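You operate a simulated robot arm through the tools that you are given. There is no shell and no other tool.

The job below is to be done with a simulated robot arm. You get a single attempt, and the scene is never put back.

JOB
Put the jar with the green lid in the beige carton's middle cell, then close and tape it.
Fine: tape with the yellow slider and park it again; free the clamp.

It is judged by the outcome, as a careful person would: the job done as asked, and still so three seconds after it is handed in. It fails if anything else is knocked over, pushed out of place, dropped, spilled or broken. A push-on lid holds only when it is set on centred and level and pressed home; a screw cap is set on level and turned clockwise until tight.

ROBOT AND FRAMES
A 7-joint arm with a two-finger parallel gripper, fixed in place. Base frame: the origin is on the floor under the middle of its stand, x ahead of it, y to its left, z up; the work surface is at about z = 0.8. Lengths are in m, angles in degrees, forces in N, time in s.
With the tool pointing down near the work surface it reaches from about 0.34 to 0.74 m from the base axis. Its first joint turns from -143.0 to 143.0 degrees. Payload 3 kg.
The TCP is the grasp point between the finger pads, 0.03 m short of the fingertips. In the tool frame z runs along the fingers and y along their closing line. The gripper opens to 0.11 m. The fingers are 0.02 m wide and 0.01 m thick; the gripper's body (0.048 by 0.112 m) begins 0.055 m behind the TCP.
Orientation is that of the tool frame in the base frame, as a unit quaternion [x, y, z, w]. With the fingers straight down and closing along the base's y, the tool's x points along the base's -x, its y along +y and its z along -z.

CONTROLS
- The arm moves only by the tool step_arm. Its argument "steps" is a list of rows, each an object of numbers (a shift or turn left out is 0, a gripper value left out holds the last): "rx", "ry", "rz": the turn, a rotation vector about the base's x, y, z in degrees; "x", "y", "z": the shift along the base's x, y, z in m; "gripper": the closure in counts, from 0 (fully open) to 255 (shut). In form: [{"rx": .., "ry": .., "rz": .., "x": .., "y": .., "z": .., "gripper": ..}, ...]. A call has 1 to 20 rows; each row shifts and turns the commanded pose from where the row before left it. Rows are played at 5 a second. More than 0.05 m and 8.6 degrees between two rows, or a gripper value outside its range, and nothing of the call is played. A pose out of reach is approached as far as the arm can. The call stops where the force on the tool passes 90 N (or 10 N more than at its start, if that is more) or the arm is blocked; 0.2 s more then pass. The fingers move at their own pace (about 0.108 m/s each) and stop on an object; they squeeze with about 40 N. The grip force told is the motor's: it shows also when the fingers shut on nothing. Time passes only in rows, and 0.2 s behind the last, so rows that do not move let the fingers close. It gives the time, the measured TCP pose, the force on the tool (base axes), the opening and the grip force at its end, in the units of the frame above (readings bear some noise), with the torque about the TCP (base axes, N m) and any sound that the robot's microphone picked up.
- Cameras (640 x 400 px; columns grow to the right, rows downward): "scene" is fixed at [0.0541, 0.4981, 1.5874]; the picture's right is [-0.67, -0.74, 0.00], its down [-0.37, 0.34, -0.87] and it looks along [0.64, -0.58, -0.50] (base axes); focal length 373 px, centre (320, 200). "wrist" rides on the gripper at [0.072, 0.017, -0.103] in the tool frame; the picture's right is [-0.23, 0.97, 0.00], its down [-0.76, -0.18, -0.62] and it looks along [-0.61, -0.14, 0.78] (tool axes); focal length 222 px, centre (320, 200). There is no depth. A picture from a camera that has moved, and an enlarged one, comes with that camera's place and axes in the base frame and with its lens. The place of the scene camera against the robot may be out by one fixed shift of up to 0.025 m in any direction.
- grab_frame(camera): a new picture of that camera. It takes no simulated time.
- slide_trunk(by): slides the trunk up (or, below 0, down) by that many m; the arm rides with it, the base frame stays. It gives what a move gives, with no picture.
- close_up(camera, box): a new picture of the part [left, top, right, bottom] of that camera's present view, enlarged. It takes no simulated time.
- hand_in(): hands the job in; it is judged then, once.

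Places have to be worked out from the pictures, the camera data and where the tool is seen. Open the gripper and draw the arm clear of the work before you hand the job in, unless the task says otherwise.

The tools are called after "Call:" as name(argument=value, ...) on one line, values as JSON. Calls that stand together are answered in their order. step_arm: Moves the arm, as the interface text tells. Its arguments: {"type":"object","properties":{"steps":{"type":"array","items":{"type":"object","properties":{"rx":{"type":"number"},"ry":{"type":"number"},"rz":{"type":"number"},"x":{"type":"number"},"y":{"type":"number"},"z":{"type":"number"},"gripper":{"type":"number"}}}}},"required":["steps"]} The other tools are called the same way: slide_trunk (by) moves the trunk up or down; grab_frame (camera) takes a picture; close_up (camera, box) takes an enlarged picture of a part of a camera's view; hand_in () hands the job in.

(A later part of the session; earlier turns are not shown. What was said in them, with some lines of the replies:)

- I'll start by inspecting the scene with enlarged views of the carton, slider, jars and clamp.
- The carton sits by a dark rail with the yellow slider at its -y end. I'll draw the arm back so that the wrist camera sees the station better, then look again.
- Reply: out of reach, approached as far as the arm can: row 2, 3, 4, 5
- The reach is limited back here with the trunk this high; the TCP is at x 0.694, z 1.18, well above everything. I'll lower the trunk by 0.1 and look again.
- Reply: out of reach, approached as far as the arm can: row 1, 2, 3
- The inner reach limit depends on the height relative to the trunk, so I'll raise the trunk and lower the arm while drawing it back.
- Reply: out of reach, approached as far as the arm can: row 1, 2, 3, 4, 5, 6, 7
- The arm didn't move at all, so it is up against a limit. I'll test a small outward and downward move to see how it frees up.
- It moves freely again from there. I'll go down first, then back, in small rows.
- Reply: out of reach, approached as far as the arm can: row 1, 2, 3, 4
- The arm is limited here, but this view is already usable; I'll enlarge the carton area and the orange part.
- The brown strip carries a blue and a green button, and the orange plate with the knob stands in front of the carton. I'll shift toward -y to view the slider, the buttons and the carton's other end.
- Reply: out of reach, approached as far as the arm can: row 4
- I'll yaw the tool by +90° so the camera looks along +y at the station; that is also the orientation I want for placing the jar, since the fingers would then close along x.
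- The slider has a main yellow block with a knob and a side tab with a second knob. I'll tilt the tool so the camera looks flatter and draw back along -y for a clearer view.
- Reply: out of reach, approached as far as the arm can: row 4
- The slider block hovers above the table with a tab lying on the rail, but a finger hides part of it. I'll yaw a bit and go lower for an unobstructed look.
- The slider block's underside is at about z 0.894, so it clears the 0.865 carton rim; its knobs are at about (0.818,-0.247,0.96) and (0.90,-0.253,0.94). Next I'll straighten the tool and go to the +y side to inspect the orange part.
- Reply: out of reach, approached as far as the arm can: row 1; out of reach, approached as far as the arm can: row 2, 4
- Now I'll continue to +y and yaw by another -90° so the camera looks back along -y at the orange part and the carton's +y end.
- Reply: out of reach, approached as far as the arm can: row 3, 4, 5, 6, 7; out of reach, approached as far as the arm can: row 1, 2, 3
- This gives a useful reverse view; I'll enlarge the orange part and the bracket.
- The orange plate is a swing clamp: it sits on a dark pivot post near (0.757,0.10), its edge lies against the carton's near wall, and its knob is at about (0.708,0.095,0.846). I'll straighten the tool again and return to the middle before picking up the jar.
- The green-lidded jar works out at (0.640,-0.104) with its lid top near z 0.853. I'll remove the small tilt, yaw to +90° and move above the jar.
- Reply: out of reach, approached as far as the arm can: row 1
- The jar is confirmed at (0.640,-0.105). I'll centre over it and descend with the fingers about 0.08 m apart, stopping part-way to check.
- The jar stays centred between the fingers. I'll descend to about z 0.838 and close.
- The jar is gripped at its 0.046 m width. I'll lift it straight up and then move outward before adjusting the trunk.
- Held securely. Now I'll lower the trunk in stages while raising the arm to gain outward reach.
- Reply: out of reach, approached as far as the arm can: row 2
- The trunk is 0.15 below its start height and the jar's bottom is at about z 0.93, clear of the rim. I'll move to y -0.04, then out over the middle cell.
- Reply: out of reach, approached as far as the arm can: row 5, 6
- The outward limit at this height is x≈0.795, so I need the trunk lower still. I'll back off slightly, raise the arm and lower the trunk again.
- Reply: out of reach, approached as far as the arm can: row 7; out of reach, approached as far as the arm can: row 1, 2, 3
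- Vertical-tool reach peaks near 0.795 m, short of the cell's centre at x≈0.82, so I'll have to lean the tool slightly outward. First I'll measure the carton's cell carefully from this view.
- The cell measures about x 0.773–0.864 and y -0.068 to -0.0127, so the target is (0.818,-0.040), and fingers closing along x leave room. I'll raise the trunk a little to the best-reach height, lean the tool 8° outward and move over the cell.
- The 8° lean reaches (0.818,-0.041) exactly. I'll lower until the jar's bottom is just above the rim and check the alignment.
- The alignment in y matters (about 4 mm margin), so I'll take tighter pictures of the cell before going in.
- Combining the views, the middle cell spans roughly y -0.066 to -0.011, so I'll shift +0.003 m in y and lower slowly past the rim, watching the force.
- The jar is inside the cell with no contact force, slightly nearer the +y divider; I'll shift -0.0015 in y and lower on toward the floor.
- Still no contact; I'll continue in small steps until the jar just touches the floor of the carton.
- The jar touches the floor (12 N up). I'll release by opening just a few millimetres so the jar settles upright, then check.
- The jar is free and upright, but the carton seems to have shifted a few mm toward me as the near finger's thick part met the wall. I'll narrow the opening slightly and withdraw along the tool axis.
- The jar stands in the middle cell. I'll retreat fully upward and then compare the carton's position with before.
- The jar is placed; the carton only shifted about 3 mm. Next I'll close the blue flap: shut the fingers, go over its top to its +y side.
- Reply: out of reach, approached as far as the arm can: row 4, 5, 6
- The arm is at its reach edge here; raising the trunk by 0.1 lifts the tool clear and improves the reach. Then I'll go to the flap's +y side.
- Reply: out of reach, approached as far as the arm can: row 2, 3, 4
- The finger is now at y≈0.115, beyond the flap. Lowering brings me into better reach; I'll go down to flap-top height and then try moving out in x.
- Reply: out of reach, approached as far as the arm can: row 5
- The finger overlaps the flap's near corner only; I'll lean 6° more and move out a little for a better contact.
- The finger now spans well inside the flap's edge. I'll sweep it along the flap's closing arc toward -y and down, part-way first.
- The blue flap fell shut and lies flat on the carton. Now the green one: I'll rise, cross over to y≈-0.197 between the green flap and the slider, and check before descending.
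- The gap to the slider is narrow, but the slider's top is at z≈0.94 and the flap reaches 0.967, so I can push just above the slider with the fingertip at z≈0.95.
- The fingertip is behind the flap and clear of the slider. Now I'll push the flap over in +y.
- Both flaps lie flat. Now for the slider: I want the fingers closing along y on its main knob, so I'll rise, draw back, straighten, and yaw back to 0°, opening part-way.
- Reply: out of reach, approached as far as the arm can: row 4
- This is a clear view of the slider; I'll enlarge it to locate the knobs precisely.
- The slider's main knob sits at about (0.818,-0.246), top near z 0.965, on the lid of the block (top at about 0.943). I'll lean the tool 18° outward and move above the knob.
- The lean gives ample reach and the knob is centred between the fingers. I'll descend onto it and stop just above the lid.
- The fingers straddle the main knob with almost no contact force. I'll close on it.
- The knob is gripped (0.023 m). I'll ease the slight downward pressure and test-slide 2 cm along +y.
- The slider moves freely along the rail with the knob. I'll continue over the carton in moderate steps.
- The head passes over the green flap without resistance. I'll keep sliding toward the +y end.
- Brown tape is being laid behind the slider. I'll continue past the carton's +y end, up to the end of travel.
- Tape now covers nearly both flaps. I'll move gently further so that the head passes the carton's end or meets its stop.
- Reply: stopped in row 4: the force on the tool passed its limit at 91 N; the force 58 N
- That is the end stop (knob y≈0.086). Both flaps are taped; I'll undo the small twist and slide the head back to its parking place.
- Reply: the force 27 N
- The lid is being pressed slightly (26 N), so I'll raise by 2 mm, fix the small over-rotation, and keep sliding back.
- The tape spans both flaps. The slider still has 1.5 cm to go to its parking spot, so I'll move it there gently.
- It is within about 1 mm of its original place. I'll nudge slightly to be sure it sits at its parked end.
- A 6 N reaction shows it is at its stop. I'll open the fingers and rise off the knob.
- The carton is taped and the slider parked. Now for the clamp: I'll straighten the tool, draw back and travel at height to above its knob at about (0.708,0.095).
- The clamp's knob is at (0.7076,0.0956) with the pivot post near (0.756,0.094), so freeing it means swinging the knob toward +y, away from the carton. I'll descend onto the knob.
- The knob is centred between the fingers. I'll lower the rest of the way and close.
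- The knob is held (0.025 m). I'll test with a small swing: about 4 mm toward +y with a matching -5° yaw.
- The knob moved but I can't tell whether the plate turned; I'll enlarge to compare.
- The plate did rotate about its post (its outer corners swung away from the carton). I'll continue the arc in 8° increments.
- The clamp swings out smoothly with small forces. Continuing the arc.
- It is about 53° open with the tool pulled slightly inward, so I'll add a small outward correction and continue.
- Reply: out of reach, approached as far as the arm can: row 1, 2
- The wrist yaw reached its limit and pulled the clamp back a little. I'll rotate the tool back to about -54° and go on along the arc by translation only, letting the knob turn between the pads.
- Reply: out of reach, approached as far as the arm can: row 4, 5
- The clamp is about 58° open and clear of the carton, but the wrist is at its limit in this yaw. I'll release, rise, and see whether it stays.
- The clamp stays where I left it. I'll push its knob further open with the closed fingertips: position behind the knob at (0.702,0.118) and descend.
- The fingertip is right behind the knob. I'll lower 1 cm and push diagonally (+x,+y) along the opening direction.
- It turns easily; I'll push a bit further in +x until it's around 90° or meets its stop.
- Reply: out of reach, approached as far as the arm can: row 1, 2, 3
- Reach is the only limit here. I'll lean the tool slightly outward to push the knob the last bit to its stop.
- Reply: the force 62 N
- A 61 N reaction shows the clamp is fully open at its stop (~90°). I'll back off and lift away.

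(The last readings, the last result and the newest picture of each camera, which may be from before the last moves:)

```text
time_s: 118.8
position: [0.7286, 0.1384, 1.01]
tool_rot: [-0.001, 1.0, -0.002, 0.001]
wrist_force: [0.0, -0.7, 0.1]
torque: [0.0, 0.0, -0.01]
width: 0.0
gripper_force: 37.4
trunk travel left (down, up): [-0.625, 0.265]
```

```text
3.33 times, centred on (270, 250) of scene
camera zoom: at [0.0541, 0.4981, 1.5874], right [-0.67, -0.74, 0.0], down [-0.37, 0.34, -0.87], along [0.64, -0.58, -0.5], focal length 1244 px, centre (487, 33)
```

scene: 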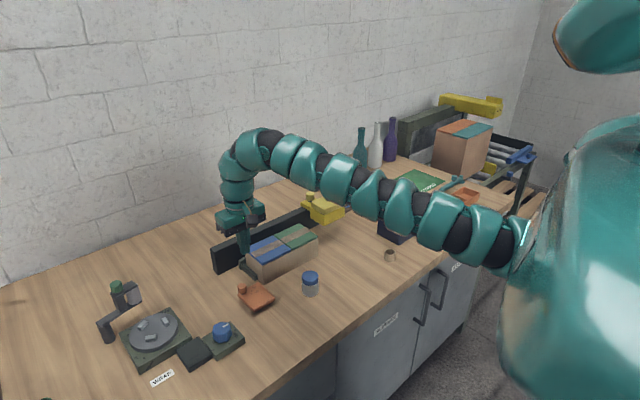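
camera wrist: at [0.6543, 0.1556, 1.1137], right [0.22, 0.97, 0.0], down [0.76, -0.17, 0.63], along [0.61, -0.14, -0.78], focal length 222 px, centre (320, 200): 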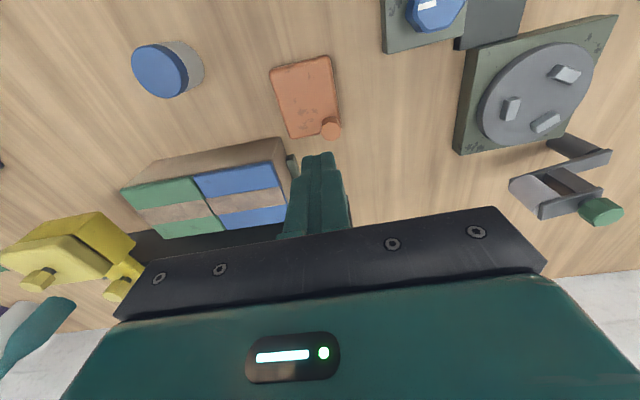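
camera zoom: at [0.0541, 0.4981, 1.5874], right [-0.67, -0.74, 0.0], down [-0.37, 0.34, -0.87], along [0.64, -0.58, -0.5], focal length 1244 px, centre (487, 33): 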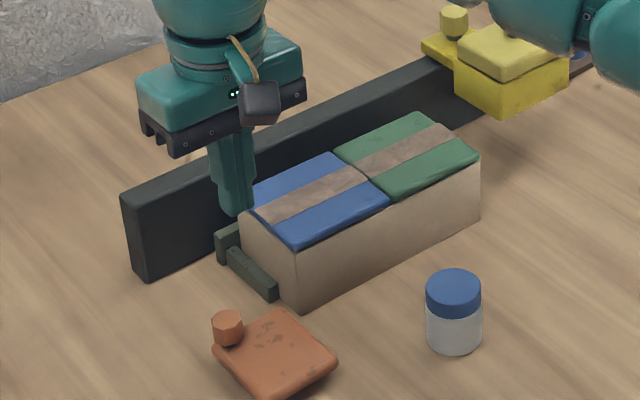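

The clamp stands fully open. I'll check the seam of the flaps and the slider closely before finishing.

Call:
close_up(camera="scene", box=[245, 220, 325, 280])

Call:
close_up(camera="wrist", box=[100, 120, 310, 250])

Call:
close_up(camera="scene", box=[290, 170, 400, 240])

```text
6.67 times, centred on (285, 250) of scene
camera zoom: at [0.0541, 0.4981, 1.5874], right [-0.67, -0.74, 0.0], down [-0.37, 0.34, -0.87], along [0.64, -0.58, -0.5], focal length 2487 px, centre (553, -133)
```

zoom: 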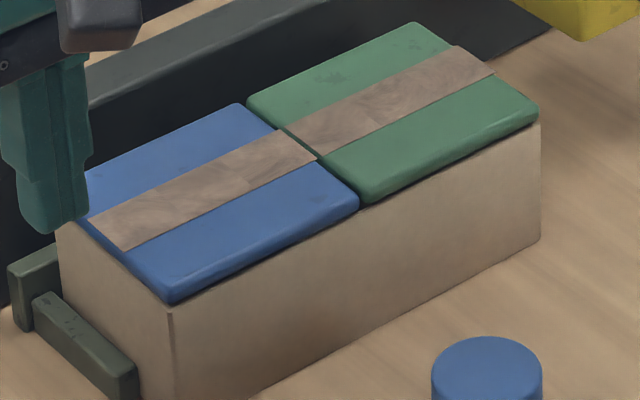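

```text
3.05 times, centred on (205, 185) of wrist
camera zoom: at [0.6543, 0.1556, 1.1137], right [0.22, 0.97, 0.0], down [0.76, -0.17, 0.63], along [0.61, -0.14, -0.78], focal length 677 px, centre (670, 246)
```

zoom: 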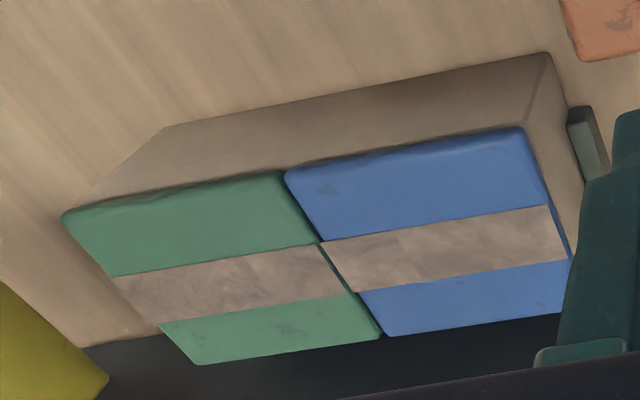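

```text
5.71 times, centred on (345, 205) of scene
camera zoom: at [0.0541, 0.4981, 1.5874], right [-0.67, -0.74, 0.0], down [-0.37, 0.34, -0.87], along [0.64, -0.58, -0.5], focal length 2132 px, centre (177, 171)
```

zoom: 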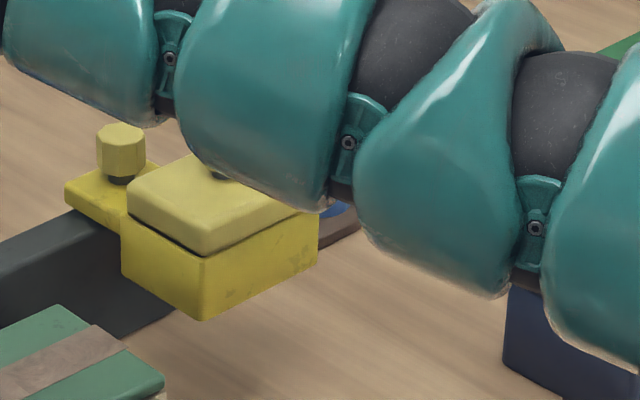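

Everything looks right: tape bridges the seam, both flaps lie flat, the slider is at its stop and the clamp is free. I'll raise the trunk, open the gripper and draw the arm well clear.

Call:
slide_trunk(by=0.15)

Call:
step_arm(steps=[{"gripper": 0, "z": 0.01}, {"z": 0.01}, {"y": -0.03}, {"y": -0.03}, {"y": -0.03}, {}])

Call:
grab_frame(camera="scene")

Call:
grab_frame(camera="wrist")

```text
time_s: 120.6
position: [0.7291, 0.1378, 1.1581]
tool_rot: [-0.001, 1.0, 0.001, 0.0]
wrist_force: [-0.1, -0.4, 0.6]
torque: [0.01, 0.0, -0.03]
width: 0.0003
gripper_force: 37.3
trunk travel left (down, up): [-0.775, 0.115]
```

```text
time_s: 122.0
position: [0.7297, 0.0479, 1.1805]
tool_rot: [-0.002, 1.0, -0.001, 0.001]
wrist_force: [-0.1, -0.3, 0.4]
torque: [0.01, 0.02, -0.04]
width: 0.1101
gripper_force: 0.1
trunk travel left (down, up): [-0.775, 0.115]
```

```text
taken
```

scene: 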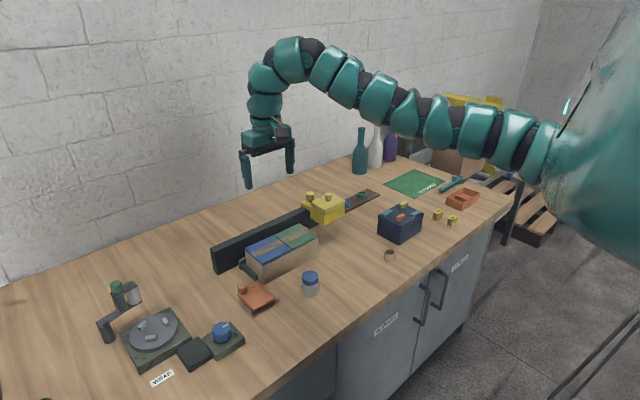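

```text
taken
camera wrist: at [0.6548, 0.0648, 1.2852], right [0.22, 0.97, 0.0], down [0.76, -0.17, 0.62], along [0.61, -0.14, -0.78], focal length 222 px, centre (320, 200)
```

wrist: 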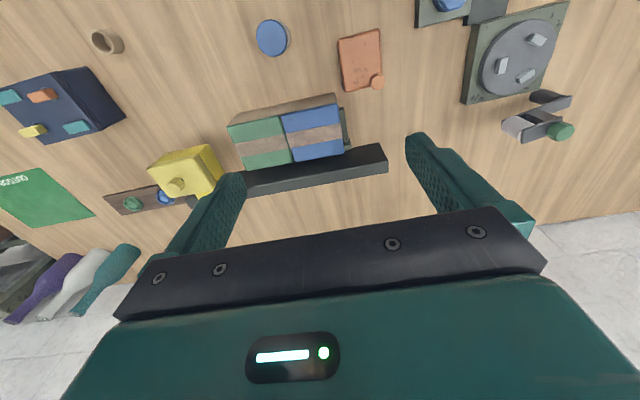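

The scene looks as wanted; one last comparison of the slider's parked position with the very first picture.

Call:
close_up(camera="scene", box=[200, 170, 400, 310])

```text
2.86 times, centred on (300, 240) of scene
camera zoom: at [0.0541, 0.4981, 1.5874], right [-0.67, -0.74, 0.0], down [-0.37, 0.34, -0.87], along [0.64, -0.58, -0.5], focal length 1066 px, centre (377, 86)
```

zoom: 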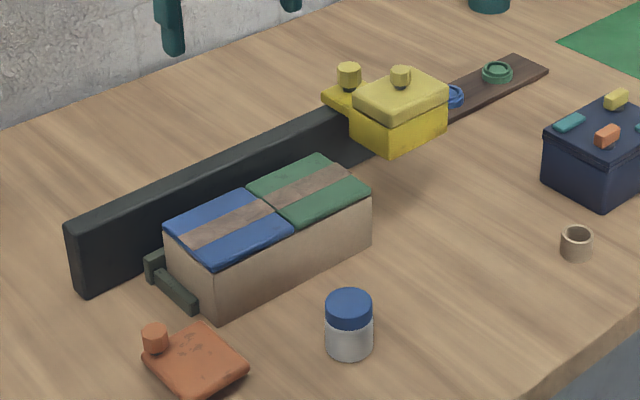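

The slider rebounded about 1.2 cm when I let go of the knob, so it isn't quite back in its original spot. I'll return with closed fingers and push it gently home from its +y side.

Call:
step_arm(steps=[{"y": -0.04, "gripper": 255}, {"y": -0.04}, {"y": -0.04}, {"y": -0.04}, {"y": -0.04}, {"y": -0.04}, {}])

Call:
slide_trunk(by=-0.14)

Call:
step_arm(steps=[{"ry": -6, "x": 0.02}, {"ry": -6, "x": 0.025}, {"ry": -6, "x": 0.02}, {"x": 0.018}, {}])

Call:
grab_frame(camera="wrist")

```text
time_s: 123.6
position: [0.7287, -0.1912, 1.179]
tool_rot: [-0.003, 1.0, -0.001, 0.001]
wrist_force: [-0.2, -0.3, 0.7]
torque: [-0.01, 0.0, 0.0]
width: 0.0
gripper_force: 37.9
trunk travel left (down, up): [-0.775, 0.115]
```

```text
time_s: 125.2
position: [0.727, -0.1914, 1.0393]
tool_rot: [-0.003, 1.0, -0.001, 0.0]
wrist_force: [-0.2, -1.1, 0.6]
torque: [0.0, -0.02, 0.0]
width: 0.0
gripper_force: 37.7
trunk travel left (down, up): [-0.635, 0.255]
```

```text
time_s: 126.5
position: [0.8118, -0.193, 1.0358]
tool_rot: [-0.002, 0.987, -0.001, 0.158]
wrist_force: [-0.3, -0.4, -0.3]
torque: [0.01, -0.01, 0.02]
width: 0.0
gripper_force: 38.5
trunk travel left (down, up): [-0.635, 0.255]
```

```text
taken
camera wrist: at [0.7088, -0.1749, 1.1137], right [0.21, 0.97, 0.07], down [0.53, -0.17, 0.83], along [0.82, -0.14, -0.55], focal length 222 px, centre (320, 200)
```

wrist: 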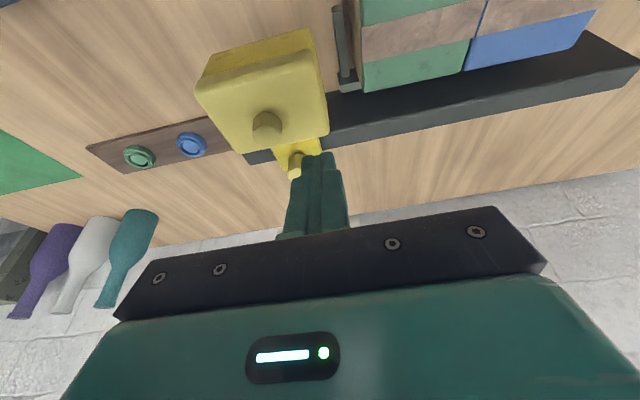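

The knob is now at y≈-0.230 versus -0.2455 originally. I'll descend just beside it on the +y side and push slowly toward -y.

Call:
step_arm(steps=[{"z": -0.02}, {"z": -0.02}, {"z": -0.012}, {}])

Call:
grab_frame(camera="wrist")

Call:
close_up(camera="scene", box=[290, 150, 380, 230])

```text
time_s: 127.5
position: [0.8101, -0.1928, 0.9861]
tool_rot: [-0.002, 0.987, -0.002, 0.158]
wrist_force: [0.3, 0.6, -0.2]
torque: [0.05, -0.01, 0.02]
width: 0.0004
gripper_force: 38.0
trunk travel left (down, up): [-0.635, 0.255]
```

```text
taken
camera wrist: at [0.7077, -0.1743, 1.0634], right [0.21, 0.97, 0.07], down [0.53, -0.17, 0.83], along [0.82, -0.14, -0.55], focal length 222 px, centre (320, 200)
```

wrist: 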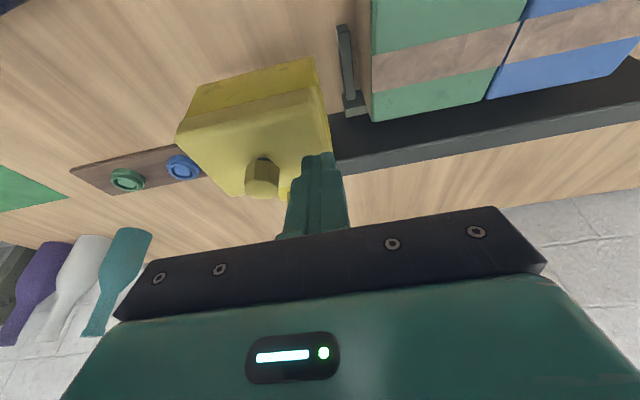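

```text
5.00 times, centred on (335, 190) of scene
camera zoom: at [0.0541, 0.4981, 1.5874], right [-0.67, -0.74, 0.0], down [-0.37, 0.34, -0.87], along [0.64, -0.58, -0.5], focal length 1866 px, centre (245, 250)
```

zoom: 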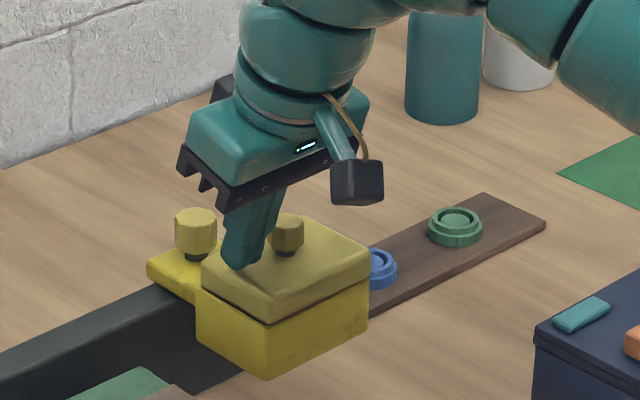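

The finger is beside the knob. Pushing slowly toward -y now.

Call:
step_arm(steps=[{"y": -0.008}, {"y": -0.006}, {"y": -0.005}, {"y": -0.004}, {"y": -0.003}, {}])

Call:
close_up(camera="scene", box=[290, 150, 380, 230])

```text
time_s: 128.8
position: [0.8102, -0.2174, 0.9858]
tool_rot: [-0.003, 0.988, -0.001, 0.156]
wrist_force: [0.2, 0.3, 0.0]
torque: [0.06, 0.02, -0.02]
width: 0.0
gripper_force: 38.0
trunk travel left (down, up): [-0.635, 0.255]
```

```text
5.00 times, centred on (335, 190) of scene
camera zoom: at [0.0541, 0.4981, 1.5874], right [-0.67, -0.74, 0.0], down [-0.37, 0.34, -0.87], along [0.64, -0.58, -0.5], focal length 1866 px, centre (245, 250)
```

zoom: 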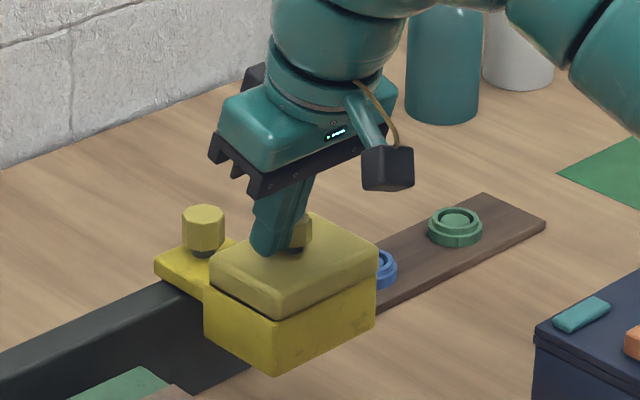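

It follows the finger; about 7 mm remain. I'll push on in smaller steps.

Call:
step_arm(steps=[{"y": -0.002}, {"y": -0.002}, {"y": -0.0015}, {}])

Call:
close_up(camera="scene", box=[290, 150, 380, 230])

```text
time_s: 129.8
position: [0.8104, -0.223, 0.9882]
tool_rot: [-0.002, 0.988, 0.0, 0.157]
wrist_force: [0.6, 1.0, 1.6]
torque: [0.04, 0.0, 0.0]
width: 0.0
gripper_force: 37.9
trunk travel left (down, up): [-0.635, 0.255]
```

```text
5.00 times, centred on (335, 190) of scene
camera zoom: at [0.0541, 0.4981, 1.5874], right [-0.67, -0.74, 0.0], down [-0.37, 0.34, -0.87], along [0.64, -0.58, -0.5], focal length 1866 px, centre (245, 250)
```

zoom: 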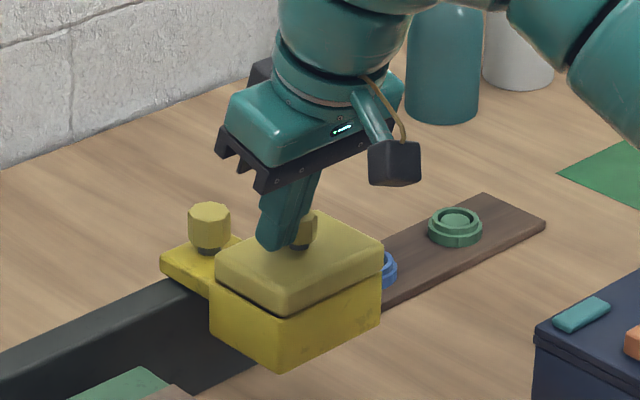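

It's within about 1 mm of the original position; one more small push until the stop answers.

Call:
step_arm(steps=[{"y": -0.001}, {"y": -0.001}, {}])

Call:
close_up(camera="scene", box=[290, 150, 380, 230])

```text
time_s: 130.7
position: [0.8099, -0.224, 0.9858]
tool_rot: [-0.003, 0.988, 0.0, 0.157]
wrist_force: [-0.7, 4.9, 0.5]
torque: [0.17, -0.01, 0.01]
width: 0.0
gripper_force: 38.0
trunk travel left (down, up): [-0.635, 0.255]
```

```text
5.00 times, centred on (335, 190) of scene
camera zoom: at [0.0541, 0.4981, 1.5874], right [-0.67, -0.74, 0.0], down [-0.37, 0.34, -0.87], along [0.64, -0.58, -0.5], focal length 1866 px, centre (245, 250)
```

zoom: 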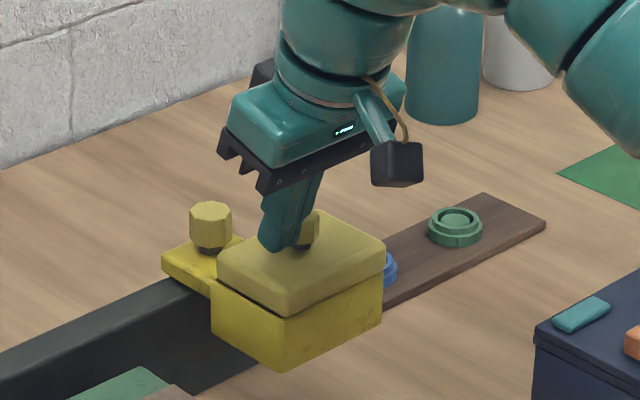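

It is at the stop and matches the original picture. I'll ease back slowly so it doesn't rebound, then rise.

Call:
step_arm(steps=[{"y": 0.0005}, {"y": 0.0005}, {"y": 0.0005}, {"y": 0.001}, {"y": 0.003}, {"y": 0.006}, {"y": 0.006}, {}])

Call:
close_up(camera="scene", box=[290, 150, 380, 230])

```text
time_s: 132.4
position: [0.8094, -0.2078, 0.9857]
tool_rot: [-0.003, 0.988, -0.001, 0.157]
wrist_force: [0.4, -0.4, -0.4]
torque: [0.0, 0.03, -0.04]
width: 0.0
gripper_force: 37.3
trunk travel left (down, up): [-0.635, 0.255]
```

```text
5.00 times, centred on (335, 190) of scene
camera zoom: at [0.0541, 0.4981, 1.5874], right [-0.67, -0.74, 0.0], down [-0.37, 0.34, -0.87], along [0.64, -0.58, -0.5], focal length 1866 px, centre (245, 250)
```

zoom: 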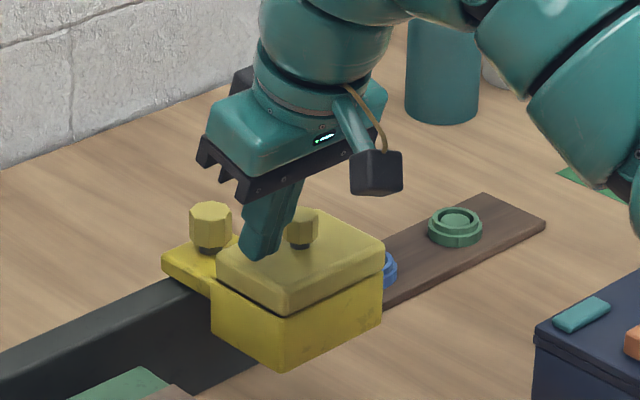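

The slider stayed parked this time (its knobs are at the original pixels). I'll lift off, straighten, raise the trunk, open the gripper and draw clear.

Call:
step_arm(steps=[{"z": 0.02}, {"z": 0.03}, {"z": 0.03}, {"x": -0.025, "ry": 6}, {"x": -0.03, "ry": 6}, {"x": -0.025, "ry": 6}, {}])

Call:
slide_trunk(by=0.14)

Call:
step_arm(steps=[{"gripper": 0, "y": 0.04}, {"y": 0.04}, {"y": 0.04}, {"y": 0.04}, {}, {}])

Call:
grab_frame(camera="scene")

Call:
close_up(camera="scene", box=[200, 170, 400, 310])

Call:
grab_frame(camera="wrist")

```text
time_s: 134.1
position: [0.7315, -0.2073, 1.0678]
tool_rot: [-0.001, 1.0, 0.001, 0.0]
wrist_force: [-0.6, 0.1, 0.3]
torque: [0.0, 0.01, -0.01]
width: 0.0
gripper_force: 37.7
trunk travel left (down, up): [-0.635, 0.255]
```

```text
time_s: 135.7
position: [0.7311, -0.2078, 1.2067]
tool_rot: [-0.002, 1.0, 0.0, 0.001]
wrist_force: [-0.1, -0.5, 0.1]
torque: [-0.01, 0.0, -0.02]
width: 0.0001
gripper_force: 38.0
trunk travel left (down, up): [-0.775, 0.115]
```

```text
time_s: 137.1
position: [0.7314, -0.0456, 1.2068]
tool_rot: [-0.002, 1.0, -0.001, 0.001]
wrist_force: [-0.8, 0.5, -0.2]
torque: [0.01, 0.01, 0.0]
width: 0.1101
gripper_force: 0.0
trunk travel left (down, up): [-0.775, 0.115]
```

```text
taken
```

scene: 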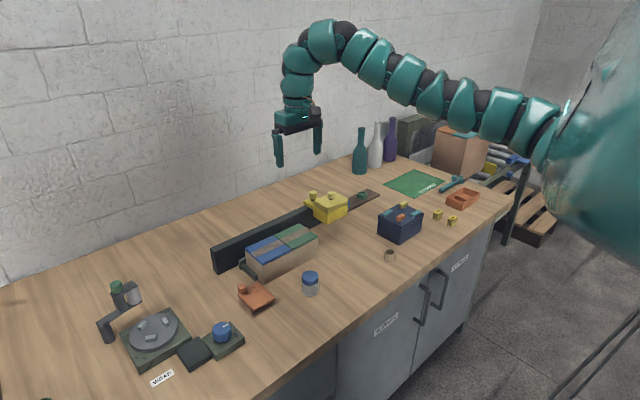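

```text
2.86 times, centred on (300, 240) of scene
camera zoom: at [0.0541, 0.4981, 1.5874], right [-0.67, -0.74, 0.0], down [-0.37, 0.34, -0.87], along [0.64, -0.58, -0.5], focal length 1066 px, centre (377, 86)
```

zoom: 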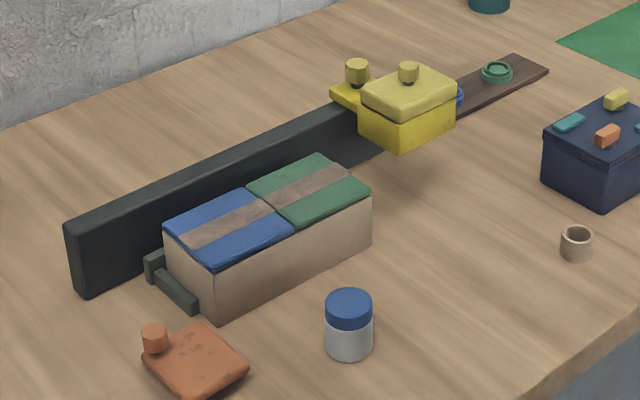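

```text
taken
camera wrist: at [0.6565, -0.0284, 1.3112], right [0.22, 0.97, 0.0], down [0.76, -0.17, 0.62], along [0.61, -0.14, -0.78], focal length 222 px, centre (320, 200)
```

wrist: 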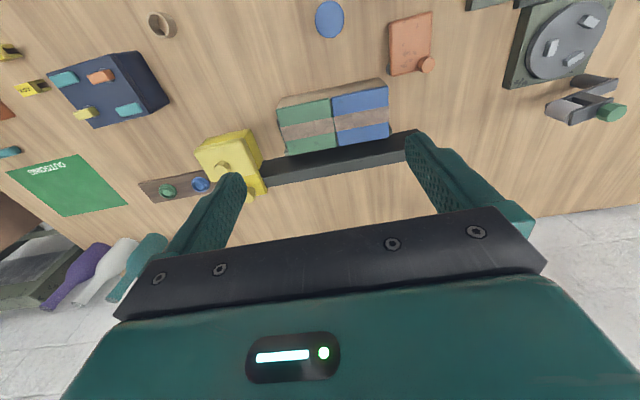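

The slider's knobs are back at exactly their first-picture positions, the carton is closed and taped with the green-lidded jar inside, the clamp is swung free, everything else is in place, and the gripper is open and clear. I'm handing the job in.

Call:
hand_in()

```text
The job is handed in.
```

I've handed the job in. The green-lidded jar is in the beige carton's middle cell and the carton is closed and taped.

- **Jar and carton:** both flaps closed flat. The tape runs unbroken over both of them and across the seam.
- **Slider:** the yellow slider is back at its stop. It sprang back about 1.2 cm when I first let go, so I went back and pushed it home. In the last pictures it matched its starting position.
- **Clamp:** the orange clamp is swung fully open, to its stop at about 90°.
- **Carton position:** while I was releasing the jar, one finger nudged the carton about 3 mm toward the robot. I left it there.

In the last pictures I saw nothing else disturbed. The gripper is open and the arm is raised well above the work.
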